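You operate a simulated robot arm through the tools that you are given. There is no shell and no other tool. Be economical: measure what you need, move in short steps, check, and stop when the job is done.

The job below is to be done with a simulated two-armed robot. You get a single attempt, and the scene is never put back.

JOB
Take the lid off the bottle of tap water and lay it down on the top of the black case lid.

Only the result counts: the job must be done as asked and must still hold three seconds after the hand-in. Knocking over, shifting, dropping, spilling or breaking anything else fails it. A push-on lid holds only when it is set on centred and level and pressed home; a screw cap is set on level and turned clockwise until tight.

ROBOT AND FRAMES
Two 6-joint arms with two-finger grippers on one trunk, on a base that drives. Base frame: it is fixed to the floor where the robot stands at the start and does not move with it; the origin is under the middle of the robot, x ahead of it, y to its left, z up. Readings come in mm, degrees, newtons and seconds.
The left shoulder is at the start at [61, 143, 900], the right one opposite. With the tool pointing down near the work surface each hand reaches from about 320 to 720 mm from the robot's upright axis, wherever it stands, measured 20 degrees to its own side. Payload 2.45 kg a hand.
The TCP of each hand is the grasp point between the finger pads, 26 mm short of the fingertips. In the tool frame z runs along the fingers and y along their closing line. The gripper opens to 96 mm. The gripper's body begins 69 mm behind the TCP.
Orientation is that of the tool frame in the base frame, as [roll, pitch, yaw] about the fixed x, y, z axes, in that order (R = Rz(yaw) Ry(pitch) Rx(roll)). With the fingers straight down and closing along the base's y, the tool's x points along the base's -x, its y along +y and its z along -z.

CONTROLS
- The arms move only by the tool nudge_tool. It takes "left_commands", "right_commands" or both (then of equal length, played together; a hand with none holds still); each is text: rows parted by semicolons, each of 7 numbers parted by spaces: the shift along the tool's x, y, z in units of 30 mm (1.0 is 30 mm), then the turn, a rotation vector about the tool's x, y, z in units of 4 degrees (1.0 is 4 degrees), then the opening, from 0 (shut) to 1 (fully open). In form: x y z wx wy wz jaw; .... A call has 1 to 12 rows; each row shifts and turns the commanded pose from where the row before left it, along the tool's axes as they then stand. A call with a number of a shift or a turn outside -1 to 1 is refused whole. Rows are played at 5 a second. More than 50 mm and 8.6 degrees between two rows, or a gripper value outside its range, and nothing of the call is played. A pose out of reach is approached as far as the arm can. The call stops where the force on the tool passes 40 N (or 10 N more than at its start, if that is more) or the arm is blocked; 0.2 s more then pass. Each finger halts on what it meets, pressing with about 25 N; the grip force reading is that of the motor and also rises with nothing between the fingers. The clock runs only during rows and for 0.2 s after the last one: add rows that do not move to give the fingers time. The reply holds the time, the measured pose of the TCP, the force on the tool along the base axes, the opening and the grip force, in the units named above and with some noise, with the torque about the TCP (base axes, N m) and any sound that the robot's microphone picked up, and new pictures: "views" is both (left out), scene, wrist or none (wrist: the cameras of the hands that moved).
- Cameras (640 x 400 px; columns grow to the right, rows downward): "scene" is now at [140.7, -13, 1510.3]; the picture's right is [-0.15, -0.99, 0.00], its down [-0.69, 0.11, -0.72] and it looks along [0.71, -0.11, -0.69] (base axes); focal length 289 px, centre (320, 200). "left" rides on the left gripper at [81, -3, -98] in its tool frame; the picture's right is [0.04, 1.00, 0.00], its down [-0.73, 0.03, -0.68] and it looks along [-0.68, 0.03, 0.73] (tool axes); focal length 256 px, centre (320, 200). "right" rides on the right gripper at [82, 3, -98] in its tool frame; the picture's right is [-0.04, 1.00, 0.00], its down [-0.73, -0.03, -0.68] and it looks along [-0.68, -0.03, 0.73] (tool axes); focal length 256 px, centre (320, 200).
- raise_lower(by): slides the trunk up (or, below 0, down) by that many mm; the arms and the scene camera ride with it, the base frame stays. It gives what a move gives, with no picture.
- steer(legs): drives the robot by 1 to 6 legs, each [ahead, turn to the left] in mm and degrees, along the robot's own axes; the way and the turn of a leg run together, so that a leg with both is an arc; at most 1500 mm and 180 degrees a leg. The arms and the cameras ride along, it lands a little off, and it stops where it bumps. It gives what a move gives, and a new picture of the scene camera.
- head_to(pan, tilt): turns the head with the scene camera to pan (to the left, within 86 degrees either way) and tilt (down, from -29 to 69), counted from straight ahead of the robot. It gives what a move gives, and a new picture of the scene camera.
- point_at(camera, pixels): there is no depth. For up to 12 entries [column, row, z] of the newest picture of that camera ("zoom" is the newest enlarged one), the place [x, y] in the base frame at which the ray of that pixel passes the height z, good to about 2 mm. The clock stands still meanwhile.
- inspect(camera, box): a new picture of the part [left, top, right, bottom] of that camera's present view, enlarged. The clock stands still meanwhile.
- hand_in(): hands the job in; it is judged then, once.

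Go step by step. Measure first, check grasps and placings, and put right what went wrong. The budget is 80 turns and 260 pictures, counting those below and the enlarged ones. Unless the task says otherwise, let go and move clear before handing in, and close with one line.

The tools are called as name(argument=value, ...) on one line, values as JSON. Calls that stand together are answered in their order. nudge_tool: Moves the arms, as the interface text tells. Its arguments: {"type":"object","properties":{"left_commands":{"type":"string"},"right_commands":{"type":"string"},"views":{"type":"string","enum":["both","scene","wrist","none"]}},"required":[]} The other tools are called the same way: raise_lower (by) slides the trunk up or down; steer (legs) drives the base; head_to (pan, tilt) turns the head that bears the scene camera; point_at (camera, pixels) gives the place at which the rays of pixels pass given heights; inspect (camera, box) takes an enlarged picture of a part of a camera's view; hand_in () hands the job in.

At the start:

```text
time: 0.0
left_position: [500.7, 83.2, 1206.5]
left_tool_rot: [-180.0, -0.1, 179.7]
left_contact_force: [0.7, 0.3, 0.2]
left_torque: [0.03, -0.04, -0.03]
left_grip_width: 96.0
left_gripper_force: 0.1
right_position: [454.9, -301.5, 1223.9]
right_tool_rot: [180.0, 0.0, 179.7]
right_contact_force: [0.5, 0.0, 0.3]
right_torque: [-0.02, 0.01, 0.0]
right_grip_width: 96.3
right_gripper_force: 0.0
trunk travel left (down, up): [-525.0, 65.0]
robot x, y, heading: [2.4, 0.6, -0.0]
head pan, tilt: [-8.8, 44.0]
```

scene: 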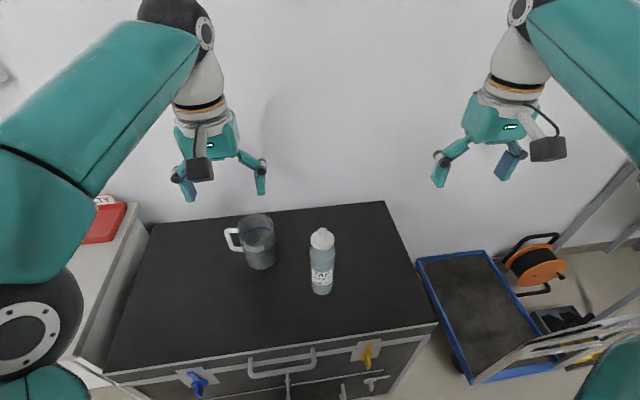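
right: 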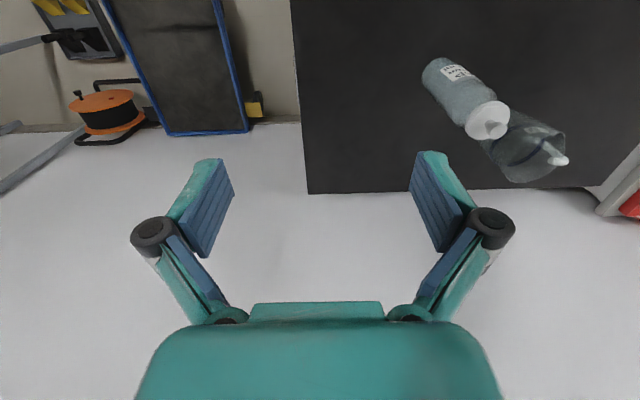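
left: 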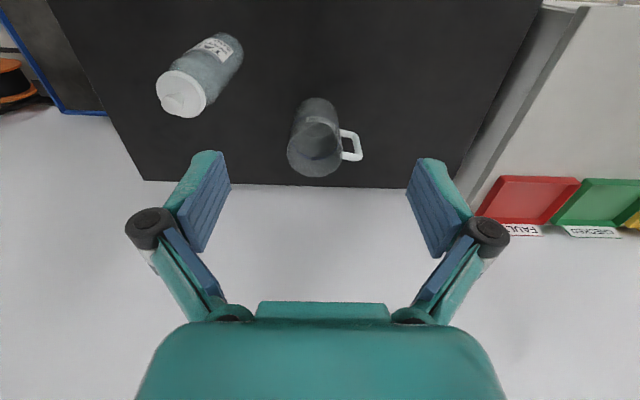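

The bottle with a white lid stands near scene pixel (322,260) on a black-topped chest. I need to find the black case, so I'll zoom in and look around.

inspect(camera="scene", box=[220, 190, 400, 310])

inspect(camera="scene", box=[400, 200, 640, 400])

head_to(pan=-60, tilt=40)

head_to(pan=60, tilt=40)

head_to(pan=-5, tilt=62)

```text
3.33 times, centred on (310, 250) of scene
```

zoom: 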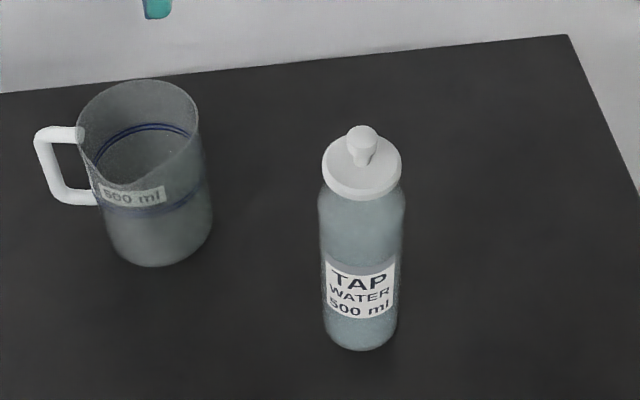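

```text
2.00 times, centred on (520, 300) of scene
```

zoom: 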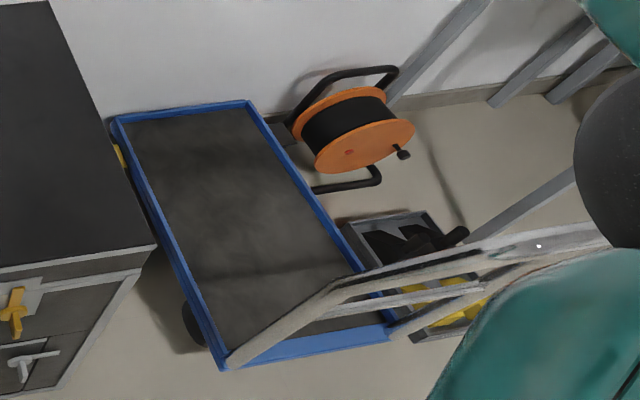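

```text
time: 1.2
left_position: [500.1, 82.7, 1206.0]
left_tool_rot: [179.9, -0.1, 179.6]
left_contact_force: [-0.1, -0.6, -0.9]
left_torque: [0.01, 0.01, -0.02]
left_grip_width: 96.1
left_gripper_force: 0.0
right_position: [455.3, -301.1, 1225.5]
right_tool_rot: [180.0, 0.0, 179.6]
right_contact_force: [0.2, -0.3, -0.3]
right_torque: [-0.01, -0.03, 0.03]
right_grip_width: 96.0
right_gripper_force: 0.1
trunk travel left (down, up): [-525.0, 65.0]
robot x, y, heading: [1.2, 1.8, 0.1]
head pan, tilt: [-60.0, 40.0]
```

scene: 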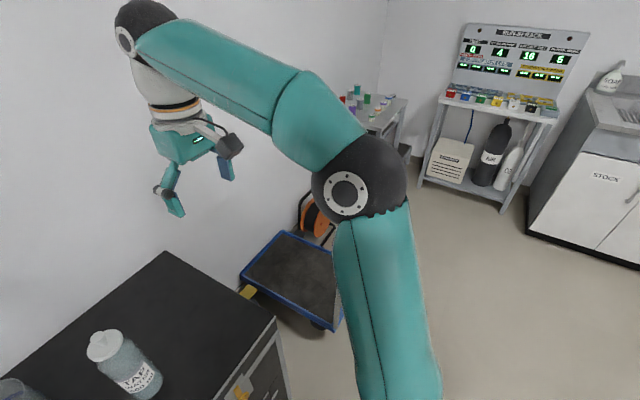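

```text
time: 3.2
left_position: [502.0, 82.9, 1206.0]
left_tool_rot: [180.0, 0.0, 179.6]
left_contact_force: [0.0, -0.1, 0.8]
left_torque: [0.01, -0.03, 0.0]
left_grip_width: 95.9
left_gripper_force: 0.0
right_position: [455.7, -300.3, 1226.0]
right_tool_rot: [179.9, 0.0, 179.7]
right_contact_force: [-0.1, 0.4, -0.1]
right_torque: [0.01, -0.03, 0.01]
right_grip_width: 96.2
right_gripper_force: 0.1
trunk travel left (down, up): [-525.0, 65.0]
robot x, y, heading: [1.5, -0.8, -0.1]
head pan, tilt: [60.0, 40.0]
```

scene: 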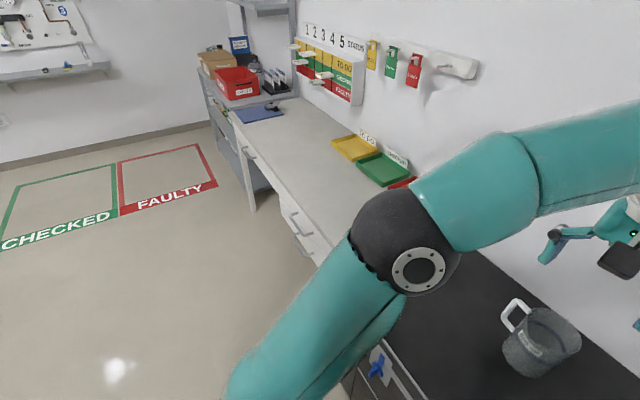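

```text
time: 4.6
left_position: [500.7, 83.3, 1207.2]
left_tool_rot: [-179.9, 0.0, 179.7]
left_contact_force: [0.0, -0.6, -0.1]
left_torque: [0.02, -0.02, -0.01]
left_grip_width: 96.2
left_gripper_force: 0.1
right_position: [454.8, -301.8, 1224.6]
right_tool_rot: [180.0, 0.0, 179.7]
right_contact_force: [0.7, 0.0, 0.6]
right_torque: [0.01, -0.01, -0.01]
right_grip_width: 96.2
right_gripper_force: 0.1
trunk travel left (down, up): [-525.0, 65.0]
robot x, y, heading: [1.0, 1.9, 0.2]
head pan, tilt: [-5.0, 62.0]
```

scene: 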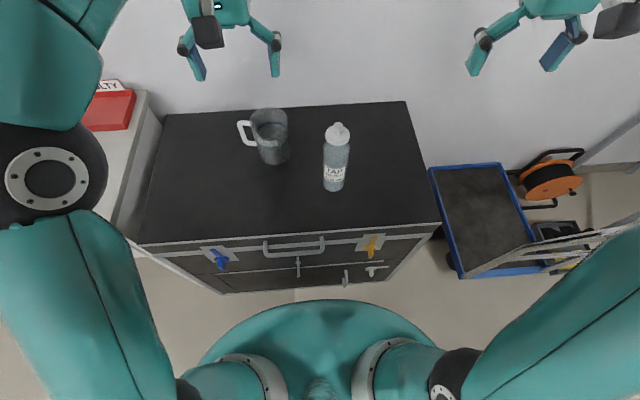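

The chest under the bottle has a handle and coloured latches (rows 240–280), so it may be the "black case" itself. I'll zoom in to confirm.

inspect(camera="scene", box=[120, 200, 460, 310])

inspect(camera="scene", box=[300, 100, 380, 200])

head_to(pan=-86, tilt=25)

head_to(pan=86, tilt=25)

head_to(pan=-8.8, tilt=50)

```text
1.88 times, centred on (290, 255) of scene
```

zoom: 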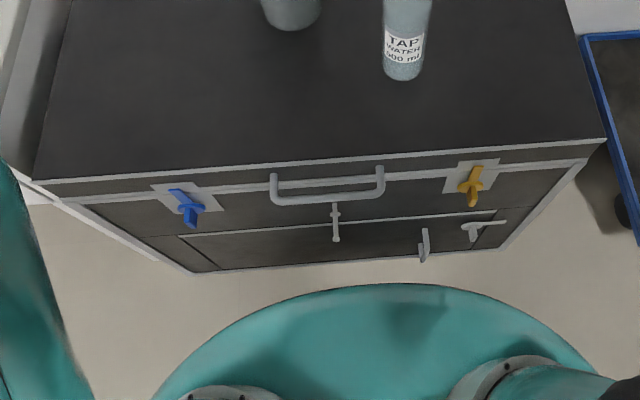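

```text
4.00 times, centred on (340, 150) of scene
```

zoom: 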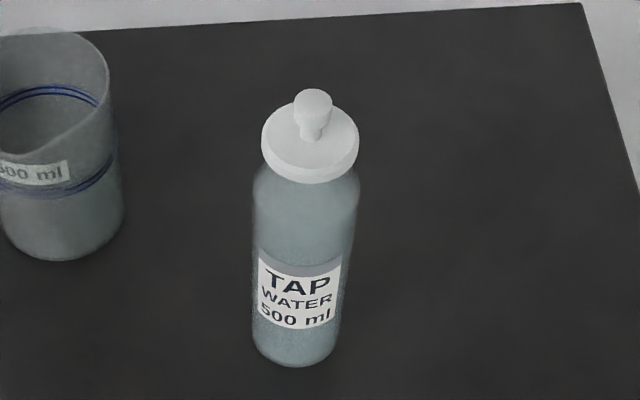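

```text
time: 6.1
left_position: [500.4, 82.8, 1207.0]
left_tool_rot: [179.9, 0.1, 179.7]
left_contact_force: [0.2, 0.9, -0.4]
left_torque: [-0.01, 0.03, 0.01]
left_grip_width: 95.9
left_gripper_force: 0.1
right_position: [454.4, -300.2, 1224.9]
right_tool_rot: [180.0, -0.1, 179.7]
right_contact_force: [0.4, 0.5, -0.4]
right_torque: [-0.01, -0.01, 0.01]
right_grip_width: 96.1
right_gripper_force: 0.1
trunk travel left (down, up): [-525.0, 65.0]
robot x, y, heading: [-1.5, -0.7, -0.0]
head pan, tilt: [-85.9, 25.0]
```

scene: 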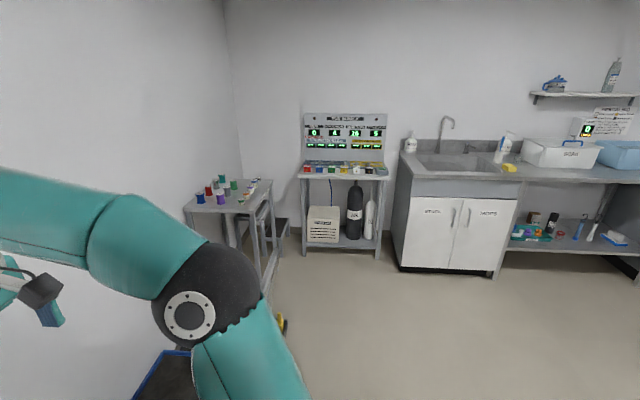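

```text
time: 8.7
left_position: [500.7, 81.9, 1206.6]
left_tool_rot: [179.9, -0.1, 179.7]
left_contact_force: [-0.1, -0.5, 0.1]
left_torque: [-0.01, 0.03, 0.01]
left_grip_width: 96.0
left_gripper_force: 0.0
right_position: [456.1, -301.2, 1224.8]
right_tool_rot: [180.0, 0.0, 179.7]
right_contact_force: [-0.1, -0.7, 0.4]
right_torque: [-0.03, -0.01, 0.01]
right_grip_width: 96.0
right_gripper_force: 0.1
trunk travel left (down, up): [-525.0, 65.0]
robot x, y, heading: [0.1, -0.7, 0.2]
head pan, tilt: [85.9, 25.0]
```

scene: 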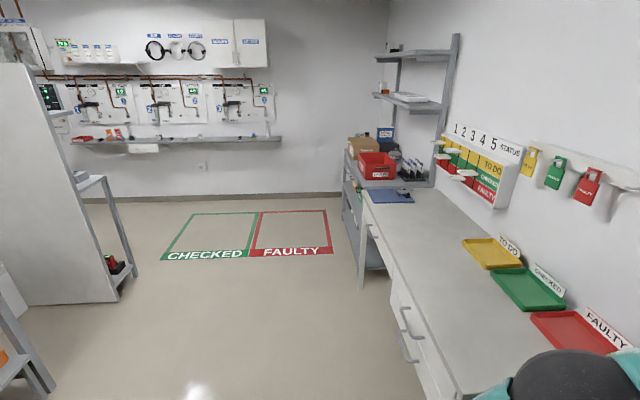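

```text
time: 10.4
left_position: [500.9, 83.8, 1207.2]
left_tool_rot: [-180.0, 0.0, 179.7]
left_contact_force: [-0.1, -0.7, 0.4]
left_torque: [-0.02, 0.0, -0.03]
left_grip_width: 95.9
left_gripper_force: 0.0
right_position: [455.4, -299.7, 1224.5]
right_tool_rot: [179.9, 0.0, 179.7]
right_contact_force: [-0.5, 0.3, 0.1]
right_torque: [-0.02, -0.02, -0.01]
right_grip_width: 95.8
right_gripper_force: 0.1
trunk travel left (down, up): [-525.0, 65.0]
robot x, y, heading: [1.6, 1.3, -0.1]
head pan, tilt: [-8.8, 50.0]
```

scene: 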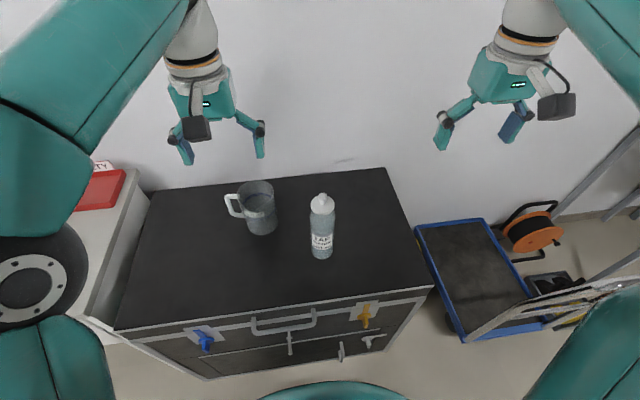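

It is the case: latches and handle, with bottle and jug on its lid. Next I'll triangulate heights: knob top at scene (322,196) and right (493,128), and the far right case corner at scene (386,168) and right (308,193).

point_at(camera="scene", pixels=[[386, 168, 600], [386, 168, 700], [386, 168, 800], [322, 196, 800], [322, 196, 900], [322, 196, 1000], [435, 286, 700], [115, 331, 700], [150, 191, 700], [322, 258, 700]])

point_at(camera="right", pixels=[[308, 193, 600], [308, 193, 700], [308, 193, 800], [493, 129, 800], [493, 129, 900], [493, 129, 1000]])

inspect(camera="right", box=[400, 40, 600, 200])

inspect(camera="scene", box=[290, 180, 354, 270])

```text
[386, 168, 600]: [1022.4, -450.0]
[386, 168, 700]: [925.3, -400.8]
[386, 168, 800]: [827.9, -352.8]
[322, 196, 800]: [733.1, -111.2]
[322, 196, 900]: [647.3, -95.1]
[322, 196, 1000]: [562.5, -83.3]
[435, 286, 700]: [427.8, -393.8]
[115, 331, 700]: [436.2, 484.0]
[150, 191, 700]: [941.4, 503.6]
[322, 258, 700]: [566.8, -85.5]
```

```text
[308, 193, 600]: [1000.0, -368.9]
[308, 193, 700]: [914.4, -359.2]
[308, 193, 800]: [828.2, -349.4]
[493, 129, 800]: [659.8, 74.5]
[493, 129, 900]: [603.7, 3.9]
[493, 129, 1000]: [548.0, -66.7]
```

```text
2.50 times, centred on (500, 120) of right
```

zoom: 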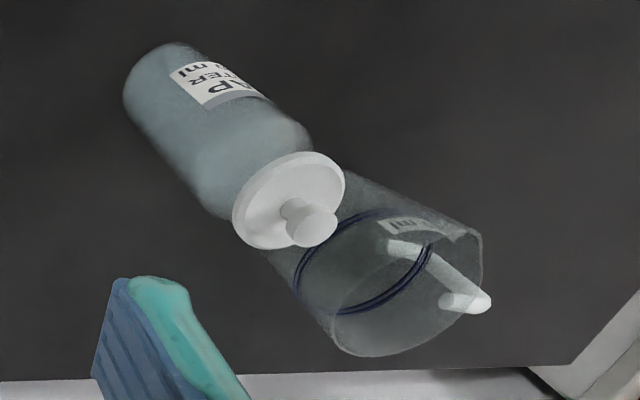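

```text
4.44 times, centred on (322, 225) of scene
```

zoom: 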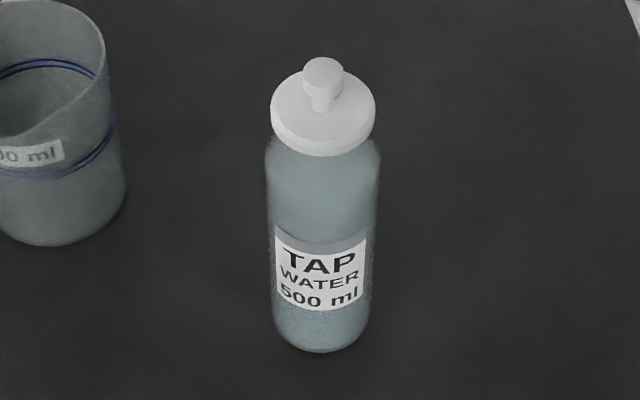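

The case top is at z≈800. I'll refine the knob and the bottle base from the zooms.

point_at(camera="scene", pixels=[[322.5, 196, 980], [322.5, 196, 1000], [322.5, 196, 1020], [322, 255, 800], [322, 206, 980], [322, 206, 1000], [311.4, 206, 980], [332.8, 206, 980], [259, 230, 800], [310, 240, 860], [334, 240, 860]])

point_at(camera="right", pixels=[[498, 130.4, 980], [498, 130.4, 1000], [498, 130.4, 1020], [443, 65, 800], [488, 120, 980], [488, 120, 1000]])

inspect(camera="left", box=[130, 20, 290, 130])

```text
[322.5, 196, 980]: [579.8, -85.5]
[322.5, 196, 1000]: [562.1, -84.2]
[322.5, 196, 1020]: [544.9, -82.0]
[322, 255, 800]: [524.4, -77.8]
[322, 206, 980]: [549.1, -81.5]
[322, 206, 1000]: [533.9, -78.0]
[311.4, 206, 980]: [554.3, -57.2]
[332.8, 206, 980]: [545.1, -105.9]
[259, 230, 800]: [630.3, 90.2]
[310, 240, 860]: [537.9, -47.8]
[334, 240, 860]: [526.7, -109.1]
```

```text
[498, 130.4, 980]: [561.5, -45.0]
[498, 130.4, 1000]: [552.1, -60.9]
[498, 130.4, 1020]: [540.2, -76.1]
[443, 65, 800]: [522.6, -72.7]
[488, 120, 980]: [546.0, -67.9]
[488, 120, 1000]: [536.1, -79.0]
```

```text
3.64 times, centred on (210, 75) of left
```

zoom: 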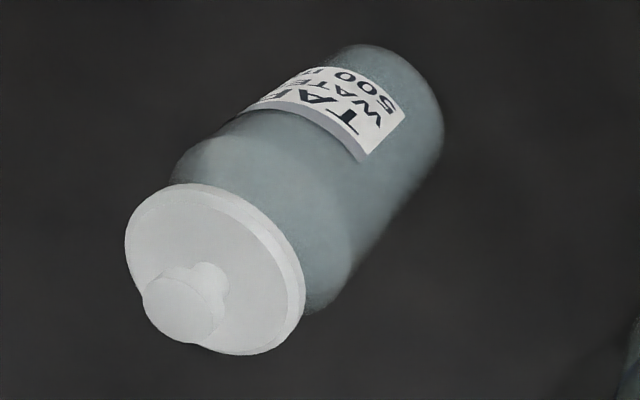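

The lid disc sits at about (535,-79), z≈1000, with the knob top at ≈1025 and the disc ~50 mm wide. I'll move the right hand over it, keeping height, and the left hand aside.

nudge_tool(right_commands="-0.34 0.92 0.1 0 0 0 1; -0.34 0.92 0.1 0 0 0 1; -0.34 0.92 0.1 0 0 0 1; -0.34 0.92 0.1 0 0 0 1; -0.34 0.92 0.1 0 0 0 1; -0.34 0.92 0.1 0 0 0 1; -0.34 0.92 0.1 0 0 0 1; -0.34 0.92 0.1 0 0 0 1; 0 0 0 0 0 0 1", left_commands="0 1 0 0 0 0 1; 0 1 0 0 0 0 1; 0 1 0 0 0 0 1; 0 1 0 0 0 0 1; 0 1 0 0 0 0 1; 0 0 0 0 0 0 1; 0 0 0 0 0 0 1; 0 0 0 0 0 0 1; 0 0 0 0 0 0 1")

```text
time: 12.4
left_position: [500.1, 231.6, 1206.2]
left_tool_rot: [180.0, 0.1, 179.7]
left_contact_force: [-0.3, 0.7, -0.2]
left_torque: [0.01, -0.02, 0.02]
left_grip_width: 96.2
left_gripper_force: 0.1
right_position: [538.3, -81.1, 1201.1]
right_tool_rot: [179.9, 0.1, 179.7]
right_contact_force: [-1.0, -1.5, 0.0]
right_torque: [0.05, -0.01, -0.02]
right_grip_width: 96.1
right_gripper_force: 0.0
trunk travel left (down, up): [-525.0, 65.0]
robot x, y, heading: [2.3, 0.9, -0.0]
head pan, tilt: [-8.8, 50.0]
```

scene: 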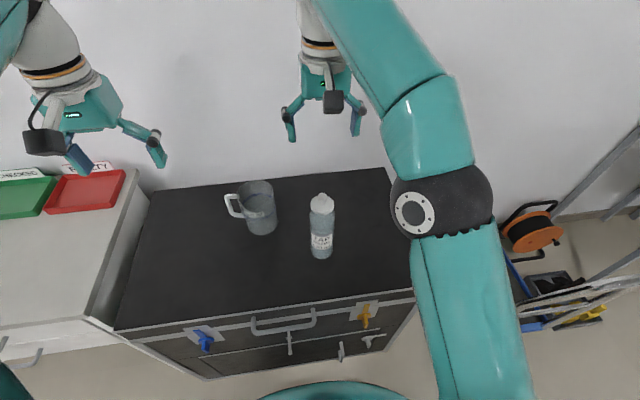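
right: 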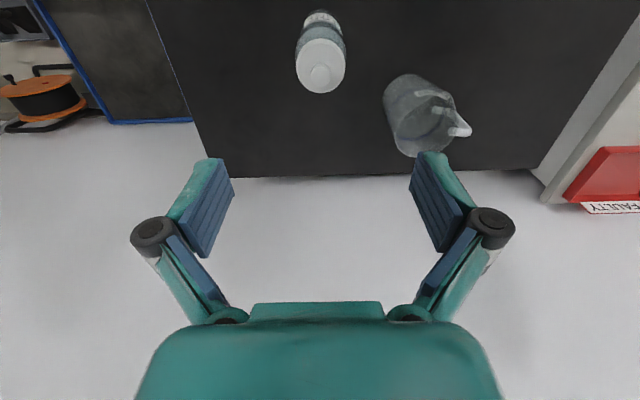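
left: 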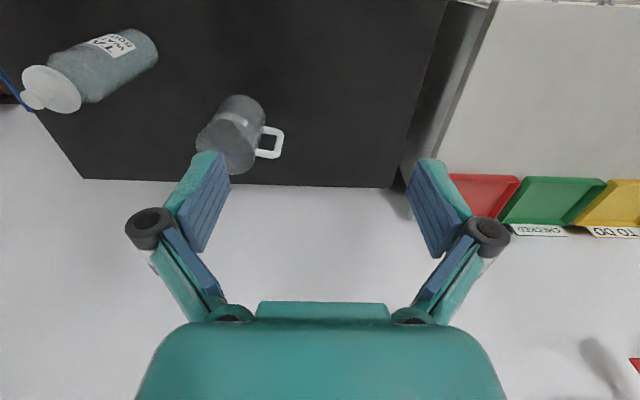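

The right hand is above the bottle; knob at right (320,76). I'll lower 100 mm (tips stay above the knob) and measure.

nudge_tool(right_commands="0 0 0.9 0 0 0 1; 0 0 0.9 0 0 0 1; 0 0 0.9 0 0 0 1; 0 0 0.7 0 0 0 1; 0 0 0 0 0 0 1", views="wrist")

inspect(camera="right", box=[240, 30, 400, 190])

inspect(camera="scene", box=[280, 130, 380, 270])

```text
time: 13.6
left_position: [501.6, 231.6, 1206.4]
left_tool_rot: [179.9, 0.0, 179.8]
left_contact_force: [0.5, 1.2, 0.6]
left_torque: [0.01, 0.0, -0.03]
left_grip_width: 96.0
left_gripper_force: 0.1
right_position: [539.2, -80.2, 1098.5]
right_tool_rot: [-180.0, -0.1, 179.7]
right_contact_force: [-0.4, 0.3, -0.5]
right_torque: [-0.01, 0.0, 0.0]
right_grip_width: 96.1
right_gripper_force: 0.0
trunk travel left (down, up): [-525.0, 65.0]
robot x, y, heading: [2.5, -0.6, -0.1]
head pan, tilt: [-8.8, 50.0]
```

right: 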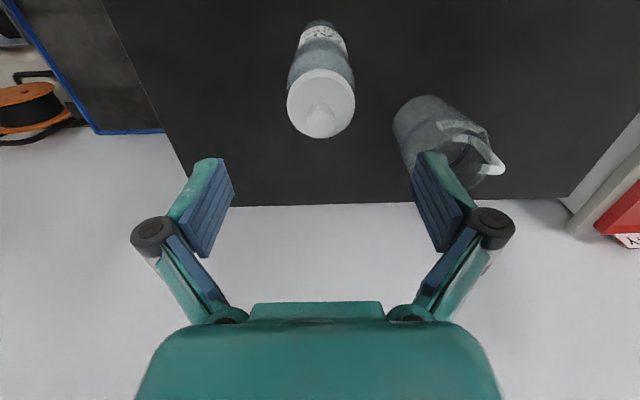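

```text
2.50 times, centred on (320, 110) of right
```

zoom: 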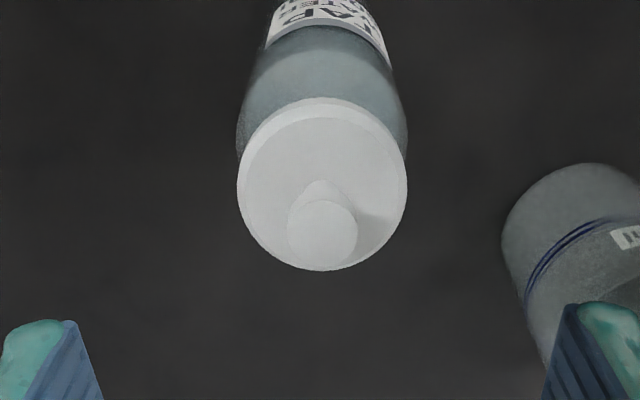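

```text
2.86 times, centred on (330, 200) of scene
```

zoom: 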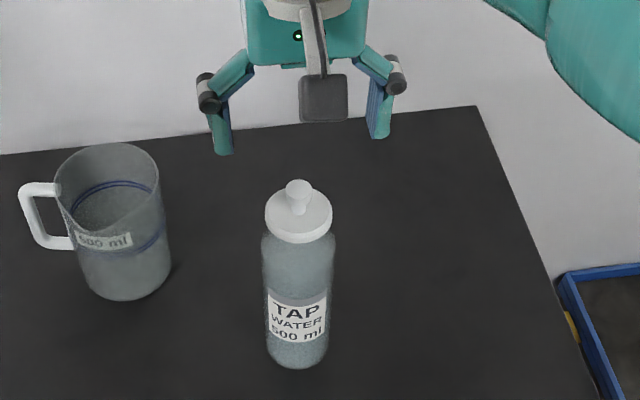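

point_at(camera="right", pixels=[[320.8, 123.2, 1010], [320.8, 123.2, 1020], [320.8, 123.2, 1030], [320.8, 105, 990], [320.8, 105, 1000], [286.8, 106, 995], [354.8, 106, 995], [306.8, 123, 1020], [334.8, 123, 1020]])

point_at(camera="scene", pixels=[[322.5, 196, 1010], [322.5, 196, 1020], [322.5, 196, 1030], [322.3, 206, 990], [322.3, 206, 1000]])

```text
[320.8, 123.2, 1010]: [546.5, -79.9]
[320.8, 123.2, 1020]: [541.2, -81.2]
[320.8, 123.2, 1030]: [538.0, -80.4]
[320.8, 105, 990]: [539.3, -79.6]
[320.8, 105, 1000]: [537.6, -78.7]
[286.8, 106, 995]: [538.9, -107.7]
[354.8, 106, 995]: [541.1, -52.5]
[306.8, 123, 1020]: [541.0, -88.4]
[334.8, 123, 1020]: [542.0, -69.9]
```

```text
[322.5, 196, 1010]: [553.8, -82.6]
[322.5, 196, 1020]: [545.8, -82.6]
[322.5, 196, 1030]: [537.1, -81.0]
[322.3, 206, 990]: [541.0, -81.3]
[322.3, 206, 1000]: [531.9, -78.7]
```

Knob and disc are centred at about (538,-80), disc top ≈998 and bottom ≈986. I'll lower so the fingertips reach just the disc's lower edge (TCP ≈1014).

nudge_tool(right_commands="0 0 0.8 0 0 0 1; 0 0 0.8 0 0 0 1; 0 0 0.7 0 0 0 1; 0 0 0.5 0 0 0 1; 0 0 0 0 0 0 1")

inspect(camera="right", box=[200, 60, 440, 260])

inspect(camera="scene", box=[270, 150, 370, 270])

```text
time: 14.8
left_position: [500.4, 231.4, 1207.0]
left_tool_rot: [-180.0, 0.0, 179.7]
left_contact_force: [0.9, 0.7, 0.7]
left_torque: [-0.03, -0.02, 0.01]
left_grip_width: 95.9
left_gripper_force: 0.1
right_position: [537.3, -79.2, 1014.2]
right_tool_rot: [-180.0, 0.0, 179.6]
right_contact_force: [0.0, -1.0, 0.2]
right_torque: [0.03, -0.01, 0.0]
right_grip_width: 96.1
right_gripper_force: 0.0
trunk travel left (down, up): [-525.0, 65.0]
robot x, y, heading: [5.0, -2.2, -0.2]
head pan, tilt: [-8.8, 50.0]
```

scene: 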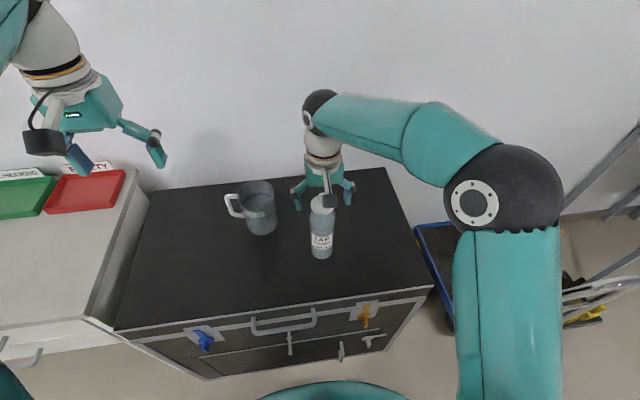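
right: 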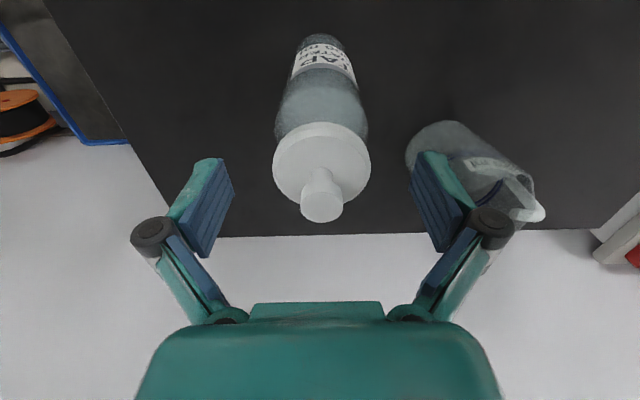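

```text
2.00 times, centred on (320, 160) of right
```

zoom: 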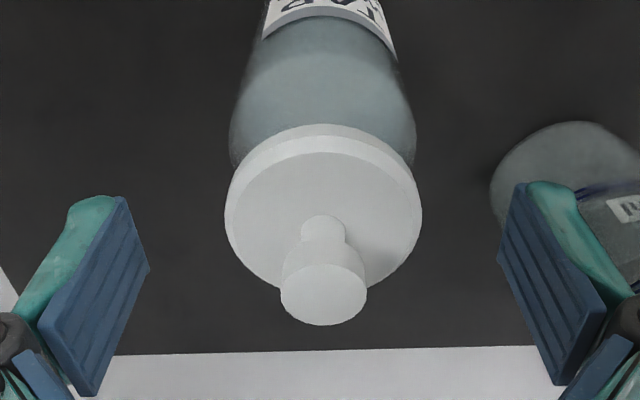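

```text
3.33 times, centred on (320, 210) of scene
```

zoom: 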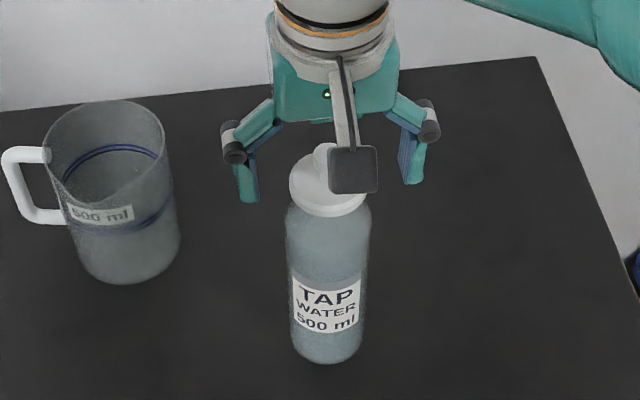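

Fingers straddle the disc, centred within ~1 mm. Closing onto it.

nudge_tool(right_commands="0 0 0 0 0 0 0.7; 0 0 0 0 0 0 0.6; 0 0 0 0 0 0 0.4; 0 0 0 0 0 0 0.2; 0 0 0 0 0 0 0; 0 0 0 0 0 0 0")

inspect(camera="right", box=[200, 60, 440, 260])

inspect(camera="scene", box=[270, 150, 370, 270])

```text
time: 16.2
left_position: [501.0, 231.9, 1207.0]
left_tool_rot: [-180.0, 0.0, 179.6]
left_contact_force: [-0.5, -0.5, -0.5]
left_torque: [-0.01, -0.01, -0.02]
left_grip_width: 96.3
left_gripper_force: 0.1
right_position: [536.6, -80.4, 1014.4]
right_tool_rot: [-180.0, 0.0, 179.7]
right_contact_force: [0.6, 0.9, 2.5]
right_torque: [0.0, -0.03, 0.02]
right_grip_width: 49.2
right_gripper_force: 25.0
trunk travel left (down, up): [-525.0, 65.0]
robot x, y, heading: [0.8, 1.7, 0.2]
head pan, tilt: [-8.8, 50.0]
```

scene: 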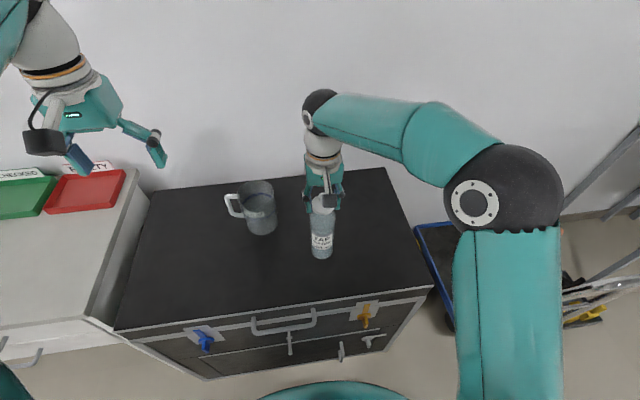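
right: 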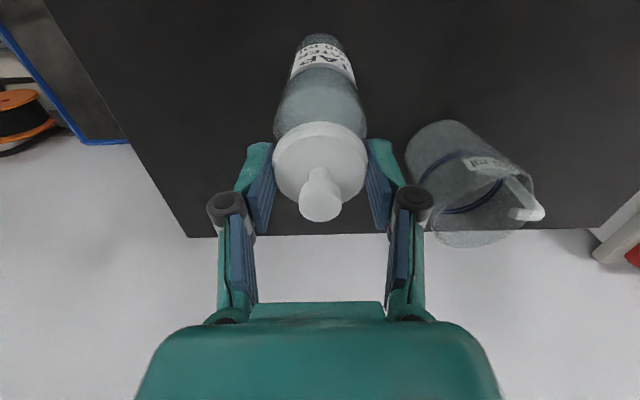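

```text
2.00 times, centred on (320, 160) of right
```

zoom: 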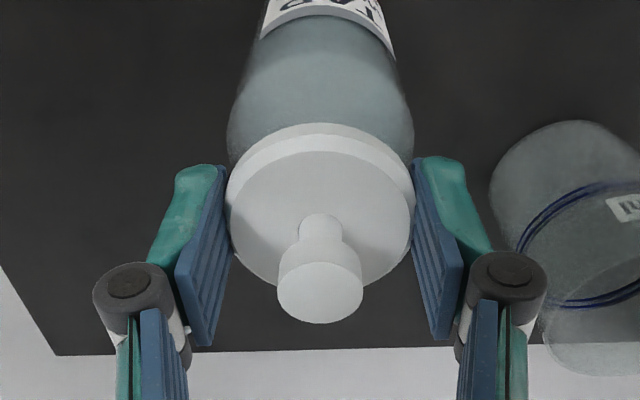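

```text
3.33 times, centred on (320, 210) of scene
```

zoom: 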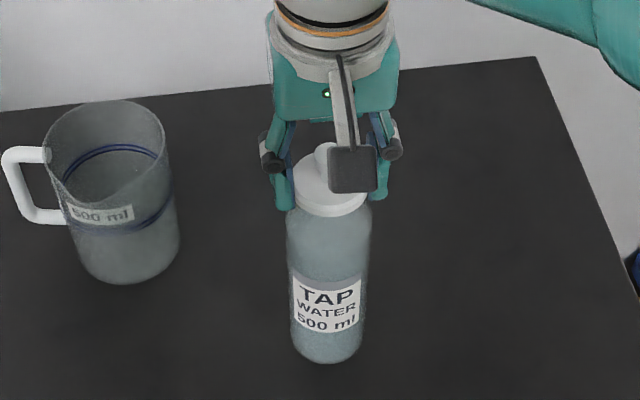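

The grip is firm at 49.2 mm, 25 N. I'll test with a 2 mm lift in small steps and read the force.

nudge_tool(right_commands="0 0 -0.03 0 0 0 0; 0 0 -0.03 0 0 0 0; 0 0 0 0 0 0 0", views="none")

inspect(camera="right", box=[240, 20, 400, 180])

```text
time: 17.0
left_position: [501.4, 230.8, 1207.3]
left_tool_rot: [179.9, -0.2, 179.7]
left_contact_force: [-0.7, 1.0, 1.0]
left_torque: [0.0, 0.03, 0.02]
left_grip_width: 96.0
left_gripper_force: 0.1
right_position: [538.0, -79.8, 1017.4]
right_tool_rot: [-179.9, -0.1, 179.8]
right_contact_force: [-1.1, 0.2, 0.4]
right_torque: [0.02, 0.0, -0.02]
right_grip_width: 49.2
right_gripper_force: 25.0
trunk travel left (down, up): [-525.0, 65.0]
robot x, y, heading: [-1.3, 0.0, -0.1]
head pan, tilt: [-8.8, 50.0]
heard: snap
```

```text
2.50 times, centred on (320, 100) of right
```

zoom: 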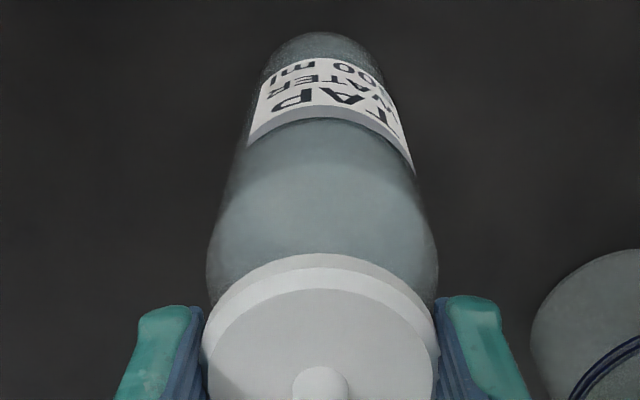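

A snap was heard and the force is ~0 N, so the lid has come off. Lifting slowly straight up.

nudge_tool(right_commands="0 0 -0.15 0 0 0 0; 0 0 -0.2 0 0 0 0; 0 0 -0.3 0 0 0 0; 0 0 -0.5 0 0 0 0; 0 0 -0.7 0 0 0 0; 0 0 -0.7 0 0 0 0; 0 0 0 0 0 0 0")

inspect(camera="scene", box=[260, 130, 380, 270])

```text
time: 18.6
left_position: [502.5, 232.4, 1206.6]
left_tool_rot: [-180.0, -0.1, 179.7]
left_contact_force: [-0.3, 0.6, -0.9]
left_torque: [0.0, 0.01, 0.0]
left_grip_width: 96.0
left_gripper_force: 0.0
right_position: [538.5, -79.9, 1094.0]
right_tool_rot: [-180.0, -0.1, 179.6]
right_contact_force: [-0.3, 0.0, 0.0]
right_torque: [-0.01, 0.0, -0.01]
right_grip_width: 49.5
right_gripper_force: 25.4
trunk travel left (down, up): [-525.0, 65.0]
robot x, y, heading: [0.2, -0.5, 0.0]
head pan, tilt: [-8.8, 50.0]
```

scene: 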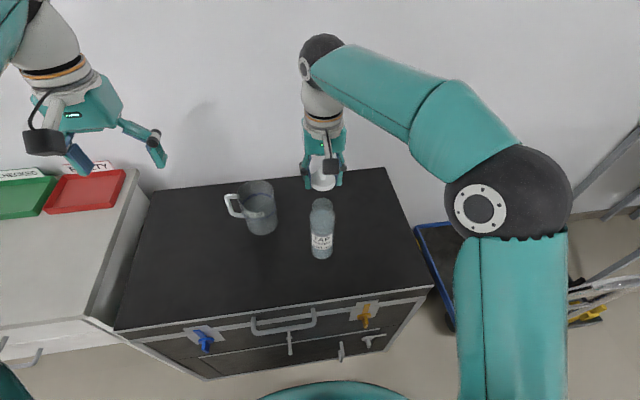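
right: 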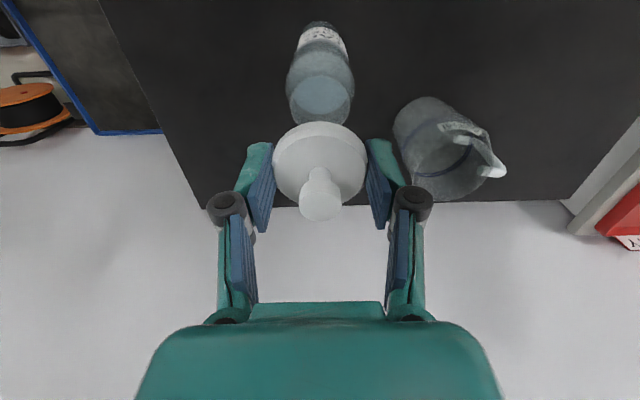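

```text
2.86 times, centred on (320, 200) of scene
```

zoom: 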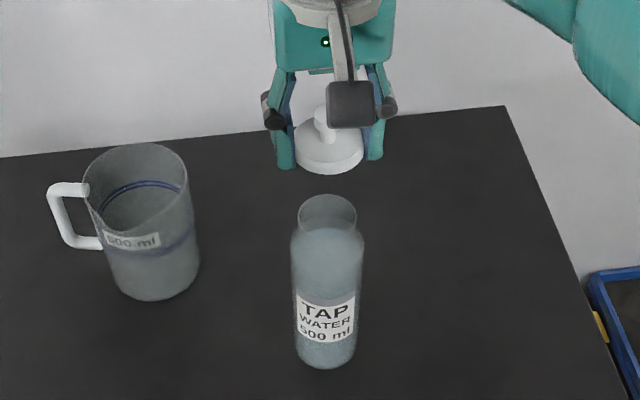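

The lid is in the hand and the bottle stands open and upright. I'll carry the lid 150 mm to the right of the bottle over clear case top, then lower part way.

nudge_tool(right_commands="0 -0.7 0 0 0 0 0; 0 -0.9 0 0 0 0 0; 0 -0.9 0 0 0 0 0; 0 -0.9 0 0 0 0 0; 0 -0.9 0 0 0 0 0; 0 -0.7 0 0 0 0 0; 0 0 0.8 0 0 0 0; 0 0 0.9 0 0 0 0; 0 0 0.9 0 0 0 0; 0 0 0.9 0 0 0 0; 0 0 0.9 0 0 0 0; 0 0 0.6 0 0 0 0")

```text
time: 21.2
left_position: [501.5, 232.3, 1206.7]
left_tool_rot: [180.0, -0.1, 179.7]
left_contact_force: [-0.3, 0.4, 0.2]
left_torque: [0.0, 0.06, -0.04]
left_grip_width: 95.9
left_gripper_force: 0.1
right_position: [537.0, -229.3, 943.2]
right_tool_rot: [180.0, -0.1, 179.6]
right_contact_force: [0.8, 0.1, -0.1]
right_torque: [0.0, -0.03, -0.01]
right_grip_width: 49.4
right_gripper_force: 24.5
trunk travel left (down, up): [-525.0, 65.0]
robot x, y, heading: [3.6, -2.0, 0.2]
head pan, tilt: [-8.8, 50.0]
```

scene: 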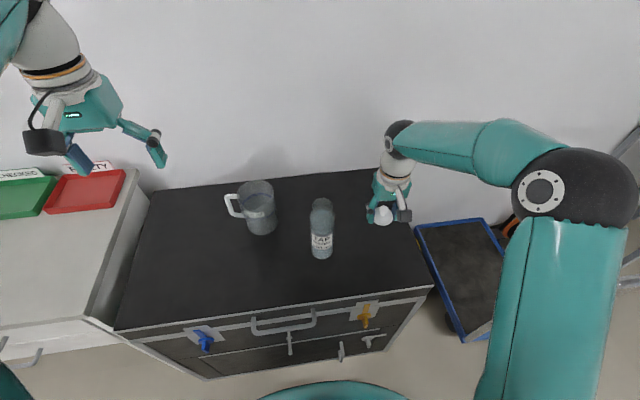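
right: 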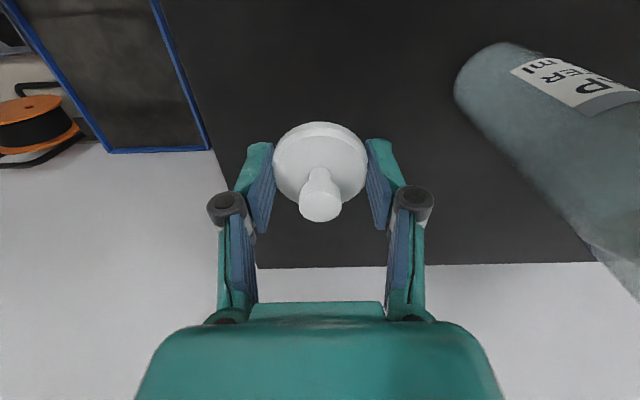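

The view is clear below the lid and the hand is level. I'll lower to about 850, then feel for contact.

nudge_tool(right_commands="0 0 0.9 0 0 0 0; 0 0 0.9 0 0 0 0; 0 0 0.8 0 0 0 0; 0 0 0.5 0 0 0 0; 0 0 0 0 0 0 0")

inspect(camera="scene", box=[330, 170, 450, 270])

```text
time: 22.4
left_position: [500.5, 233.0, 1205.5]
left_tool_rot: [180.0, -0.1, 179.7]
left_contact_force: [-0.6, 0.0, -1.8]
left_torque: [-0.03, -0.03, -0.02]
left_grip_width: 95.9
left_gripper_force: 0.1
right_position: [537.4, -231.0, 850.0]
right_tool_rot: [-180.0, 0.0, 179.7]
right_contact_force: [0.2, 0.4, -0.4]
right_torque: [0.01, 0.01, 0.0]
right_grip_width: 49.3
right_gripper_force: 25.5
trunk travel left (down, up): [-525.0, 65.0]
robot x, y, heading: [-1.4, 1.3, 0.1]
head pan, tilt: [-8.8, 50.0]
```

scene: 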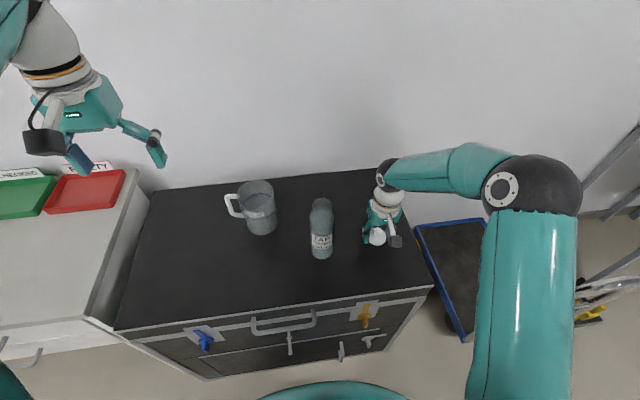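
right: 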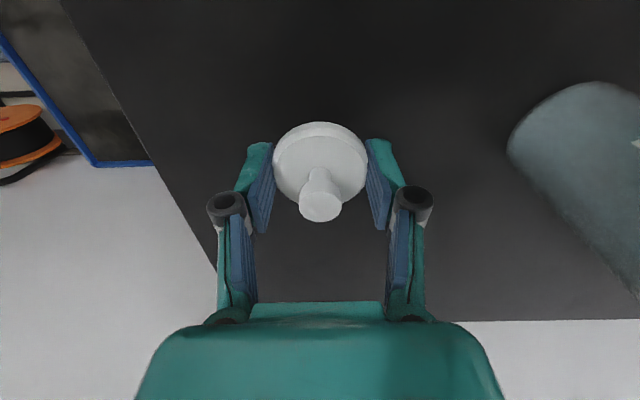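

```text
4.00 times, centred on (390, 220) of scene
```

zoom: 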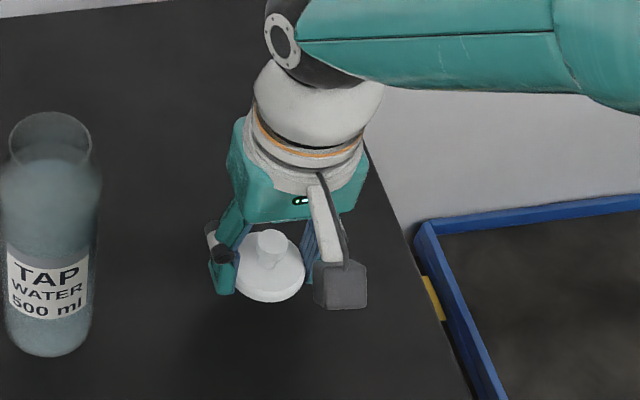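

No contact yet. Descending in 2 mm steps while watching the force.

nudge_tool(right_commands="0 0 0.07 0 0 0 0; 0 0 0.07 0 0 0 0; 0 0 0.07 0 0 0 0; 0 0 0.07 0 0 0 0; 0 0 0.07 0 0 0 0; 0 0 0 0 0 0 0", views="none")

```text
time: 23.8
left_position: [501.1, 231.2, 1206.0]
left_tool_rot: [-180.0, -0.2, 179.8]
left_contact_force: [0.2, -0.4, 0.1]
left_torque: [0.0, 0.02, 0.02]
left_grip_width: 95.8
left_gripper_force: 0.1
right_position: [536.4, -230.3, 839.0]
right_tool_rot: [180.0, -0.2, 179.8]
right_contact_force: [-0.2, -0.5, -0.5]
right_torque: [0.0, -0.05, 0.02]
right_grip_width: 49.1
right_gripper_force: 24.9
trunk travel left (down, up): [-525.0, 65.0]
robot x, y, heading: [-0.9, 0.8, 0.2]
head pan, tilt: [-8.8, 50.0]
```

nudge_tool(right_commands="0 0 0.05 0 0 0 0; 0 0 0.05 0 0 0 0; 0 0 0.05 0 0 0 0; 0 0 0 0 0 0 0", views="none")

inspect(camera="scene", box=[340, 190, 420, 260])

```text
time: 24.8
left_position: [500.4, 232.2, 1206.4]
left_tool_rot: [-180.0, 0.0, 179.7]
left_contact_force: [-0.5, -0.4, -1.2]
left_torque: [-0.03, 0.0, 0.0]
left_grip_width: 95.9
left_gripper_force: 0.0
right_position: [536.8, -230.9, 835.3]
right_tool_rot: [179.9, -0.1, 179.7]
right_contact_force: [-0.8, -0.2, -0.4]
right_torque: [-0.02, 0.0, -0.01]
right_grip_width: 49.3
right_gripper_force: 24.1
trunk travel left (down, up): [-525.0, 65.0]
robot x, y, heading: [0.5, 0.8, -0.0]
head pan, tilt: [-8.8, 50.0]
```

```text
5.71 times, centred on (380, 225) of scene
```

zoom: 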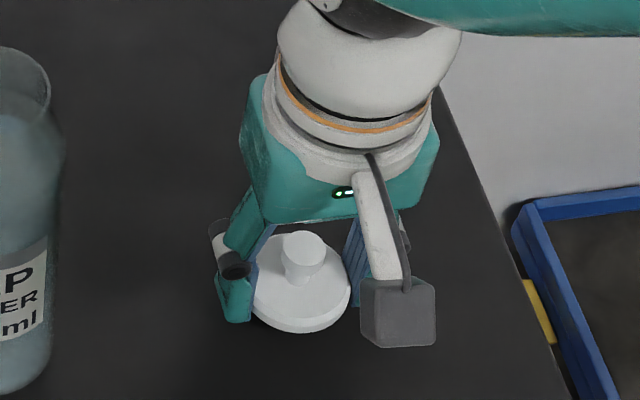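

Still free at z 835. Continuing in 1.5 mm steps.

nudge_tool(right_commands="0 0 0.05 0 0 0 0; 0 0 0.05 0 0 0 0; 0 0 0.05 0 0 0 0; 0 0 0 0 0 0 0", views="none")

```text
time: 25.8
left_position: [501.2, 233.1, 1205.9]
left_tool_rot: [180.0, -0.1, 179.7]
left_contact_force: [-0.5, 0.3, 0.5]
left_torque: [0.03, 0.02, -0.02]
left_grip_width: 96.0
left_gripper_force: 0.0
right_position: [536.4, -230.9, 830.9]
right_tool_rot: [179.9, 0.0, 179.6]
right_contact_force: [-0.4, 0.0, 0.0]
right_torque: [0.0, 0.02, -0.01]
right_grip_width: 49.4
right_gripper_force: 24.8
trunk travel left (down, up): [-525.0, 65.0]
robot x, y, heading: [-1.0, -0.4, 0.1]
head pan, tilt: [-8.8, 50.0]
```

nudge_tool(right_commands="0 0 0.04 0 0 0 0; 0 0 0.04 0 0 0 0; 0 0 0 0 0 0 0", views="none")

```text
time: 26.6
left_position: [502.2, 231.9, 1206.7]
left_tool_rot: [-179.9, -0.1, 179.7]
left_contact_force: [-0.2, -0.1, 0.1]
left_torque: [0.0, -0.02, -0.01]
left_grip_width: 96.3
left_gripper_force: 0.0
right_position: [536.4, -229.4, 828.8]
right_tool_rot: [180.0, 0.0, 179.6]
right_contact_force: [-0.1, 0.4, -0.1]
right_torque: [-0.03, 0.03, -0.05]
right_grip_width: 49.6
right_gripper_force: 25.1
trunk travel left (down, up): [-525.0, 65.0]
robot x, y, heading: [-4.0, -4.0, 0.1]
head pan, tilt: [-8.8, 50.0]
```

nudge_tool(right_commands="0 0 0.03 0 0 0 0; 0 0 0.03 0 0 0 0; 0 0 0 0 0 0 0", views="wrist")

inspect(camera="scene", box=[340, 200, 420, 260])

```text
time: 27.4
left_position: [501.3, 231.0, 1207.3]
left_tool_rot: [-179.9, -0.1, 179.7]
left_contact_force: [0.9, -0.7, 0.0]
left_torque: [0.01, 0.0, 0.01]
left_grip_width: 96.0
left_gripper_force: 0.1
right_position: [537.8, -229.5, 826.2]
right_tool_rot: [-180.0, 0.1, 179.6]
right_contact_force: [0.3, 0.5, -1.1]
right_torque: [-0.02, 0.01, -0.01]
right_grip_width: 49.6
right_gripper_force: 25.4
trunk travel left (down, up): [-525.0, 65.0]
robot x, y, heading: [1.0, 3.3, -0.2]
head pan, tilt: [-8.8, 50.0]
```

right: 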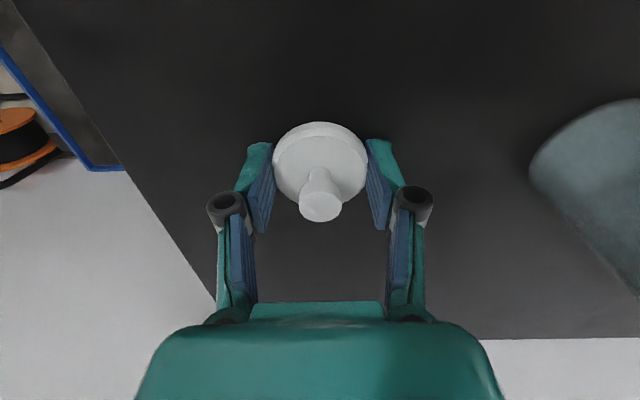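

```text
6.67 times, centred on (380, 230) of scene
```

zoom: 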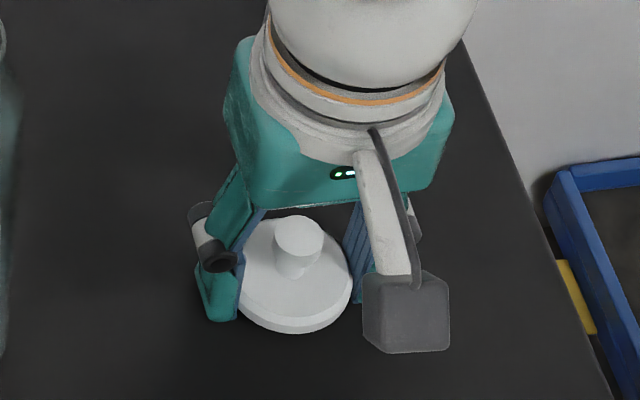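

nudge_tool(right_commands="0 0 0.03 0 0 0 0; 0 0 0.03 0 0 0 0; 0 0 0.03 0 0 0 0; 0 0 0 0 0 0 0", views="none")

```text
time: 28.4
left_position: [500.2, 232.5, 1206.9]
left_tool_rot: [-179.9, -0.1, 179.7]
left_contact_force: [0.1, -0.1, 0.4]
left_torque: [0.0, -0.01, 0.0]
left_grip_width: 96.0
left_gripper_force: 0.1
right_position: [537.0, -230.7, 824.8]
right_tool_rot: [180.0, -0.1, 179.6]
right_contact_force: [0.4, -0.5, 3.7]
right_torque: [0.03, 0.01, 0.01]
right_grip_width: 49.3
right_gripper_force: 25.0
trunk travel left (down, up): [-525.0, 65.0]
robot x, y, heading: [0.9, -2.2, 0.0]
head pan, tilt: [-8.8, 50.0]
```

Contact: 3.7 N upward at z 824.8. One small press step to confirm, then open slowly.

nudge_tool(right_commands="0 0 0.03 0 0 0 0; 0 0 0 0 0 0 0.55; 0 0 0 0 0 0 0.65; 0 0 0 0 0 0 0.8; 0 0 0 0 0 0 0.8; 0 0 0 0 0 0 0.8")

inspect(camera="scene", box=[340, 200, 420, 260])

```text
time: 29.8
left_position: [501.7, 232.0, 1205.5]
left_tool_rot: [-180.0, -0.1, 179.7]
left_contact_force: [0.9, 0.1, -0.4]
left_torque: [-0.01, 0.01, -0.03]
left_grip_width: 95.9
left_gripper_force: 0.1
right_position: [536.9, -230.6, 823.3]
right_tool_rot: [180.0, 0.0, 179.7]
right_contact_force: [-0.6, -0.4, 0.7]
right_torque: [-0.03, 0.02, -0.02]
right_grip_width: 76.8
right_gripper_force: 0.0
trunk travel left (down, up): [-525.0, 65.0]
robot x, y, heading: [-3.1, 4.9, 0.1]
head pan, tilt: [-8.8, 50.0]
```

scene: 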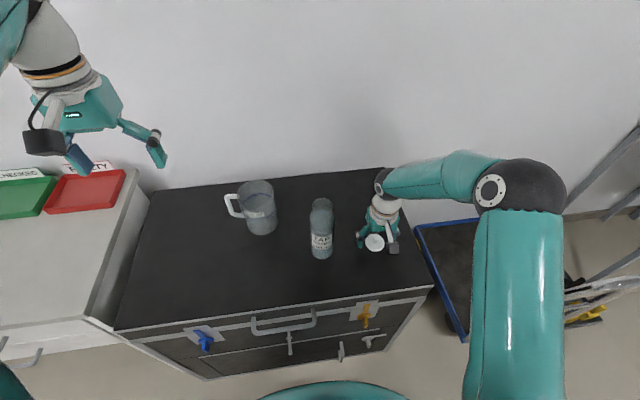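
right: 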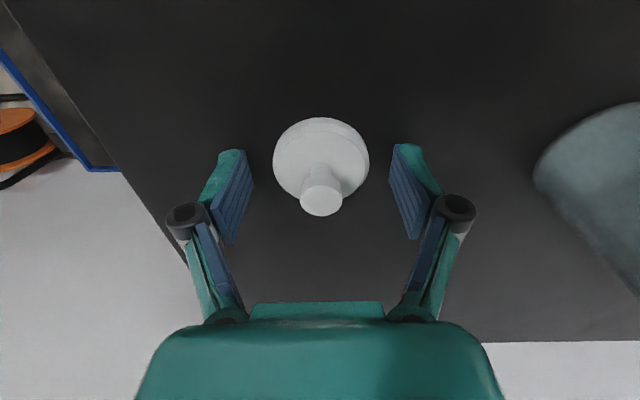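

```text
6.67 times, centred on (380, 230) of scene
```

zoom: 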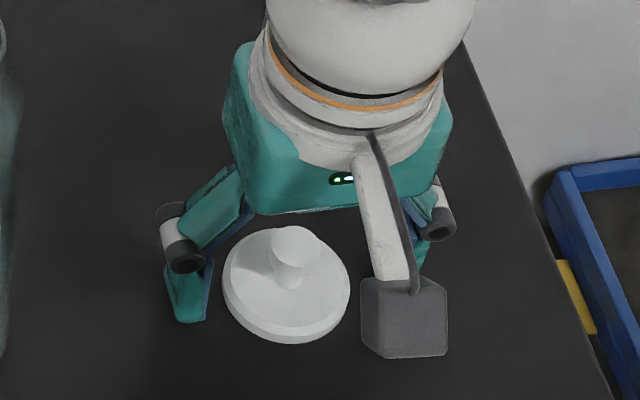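

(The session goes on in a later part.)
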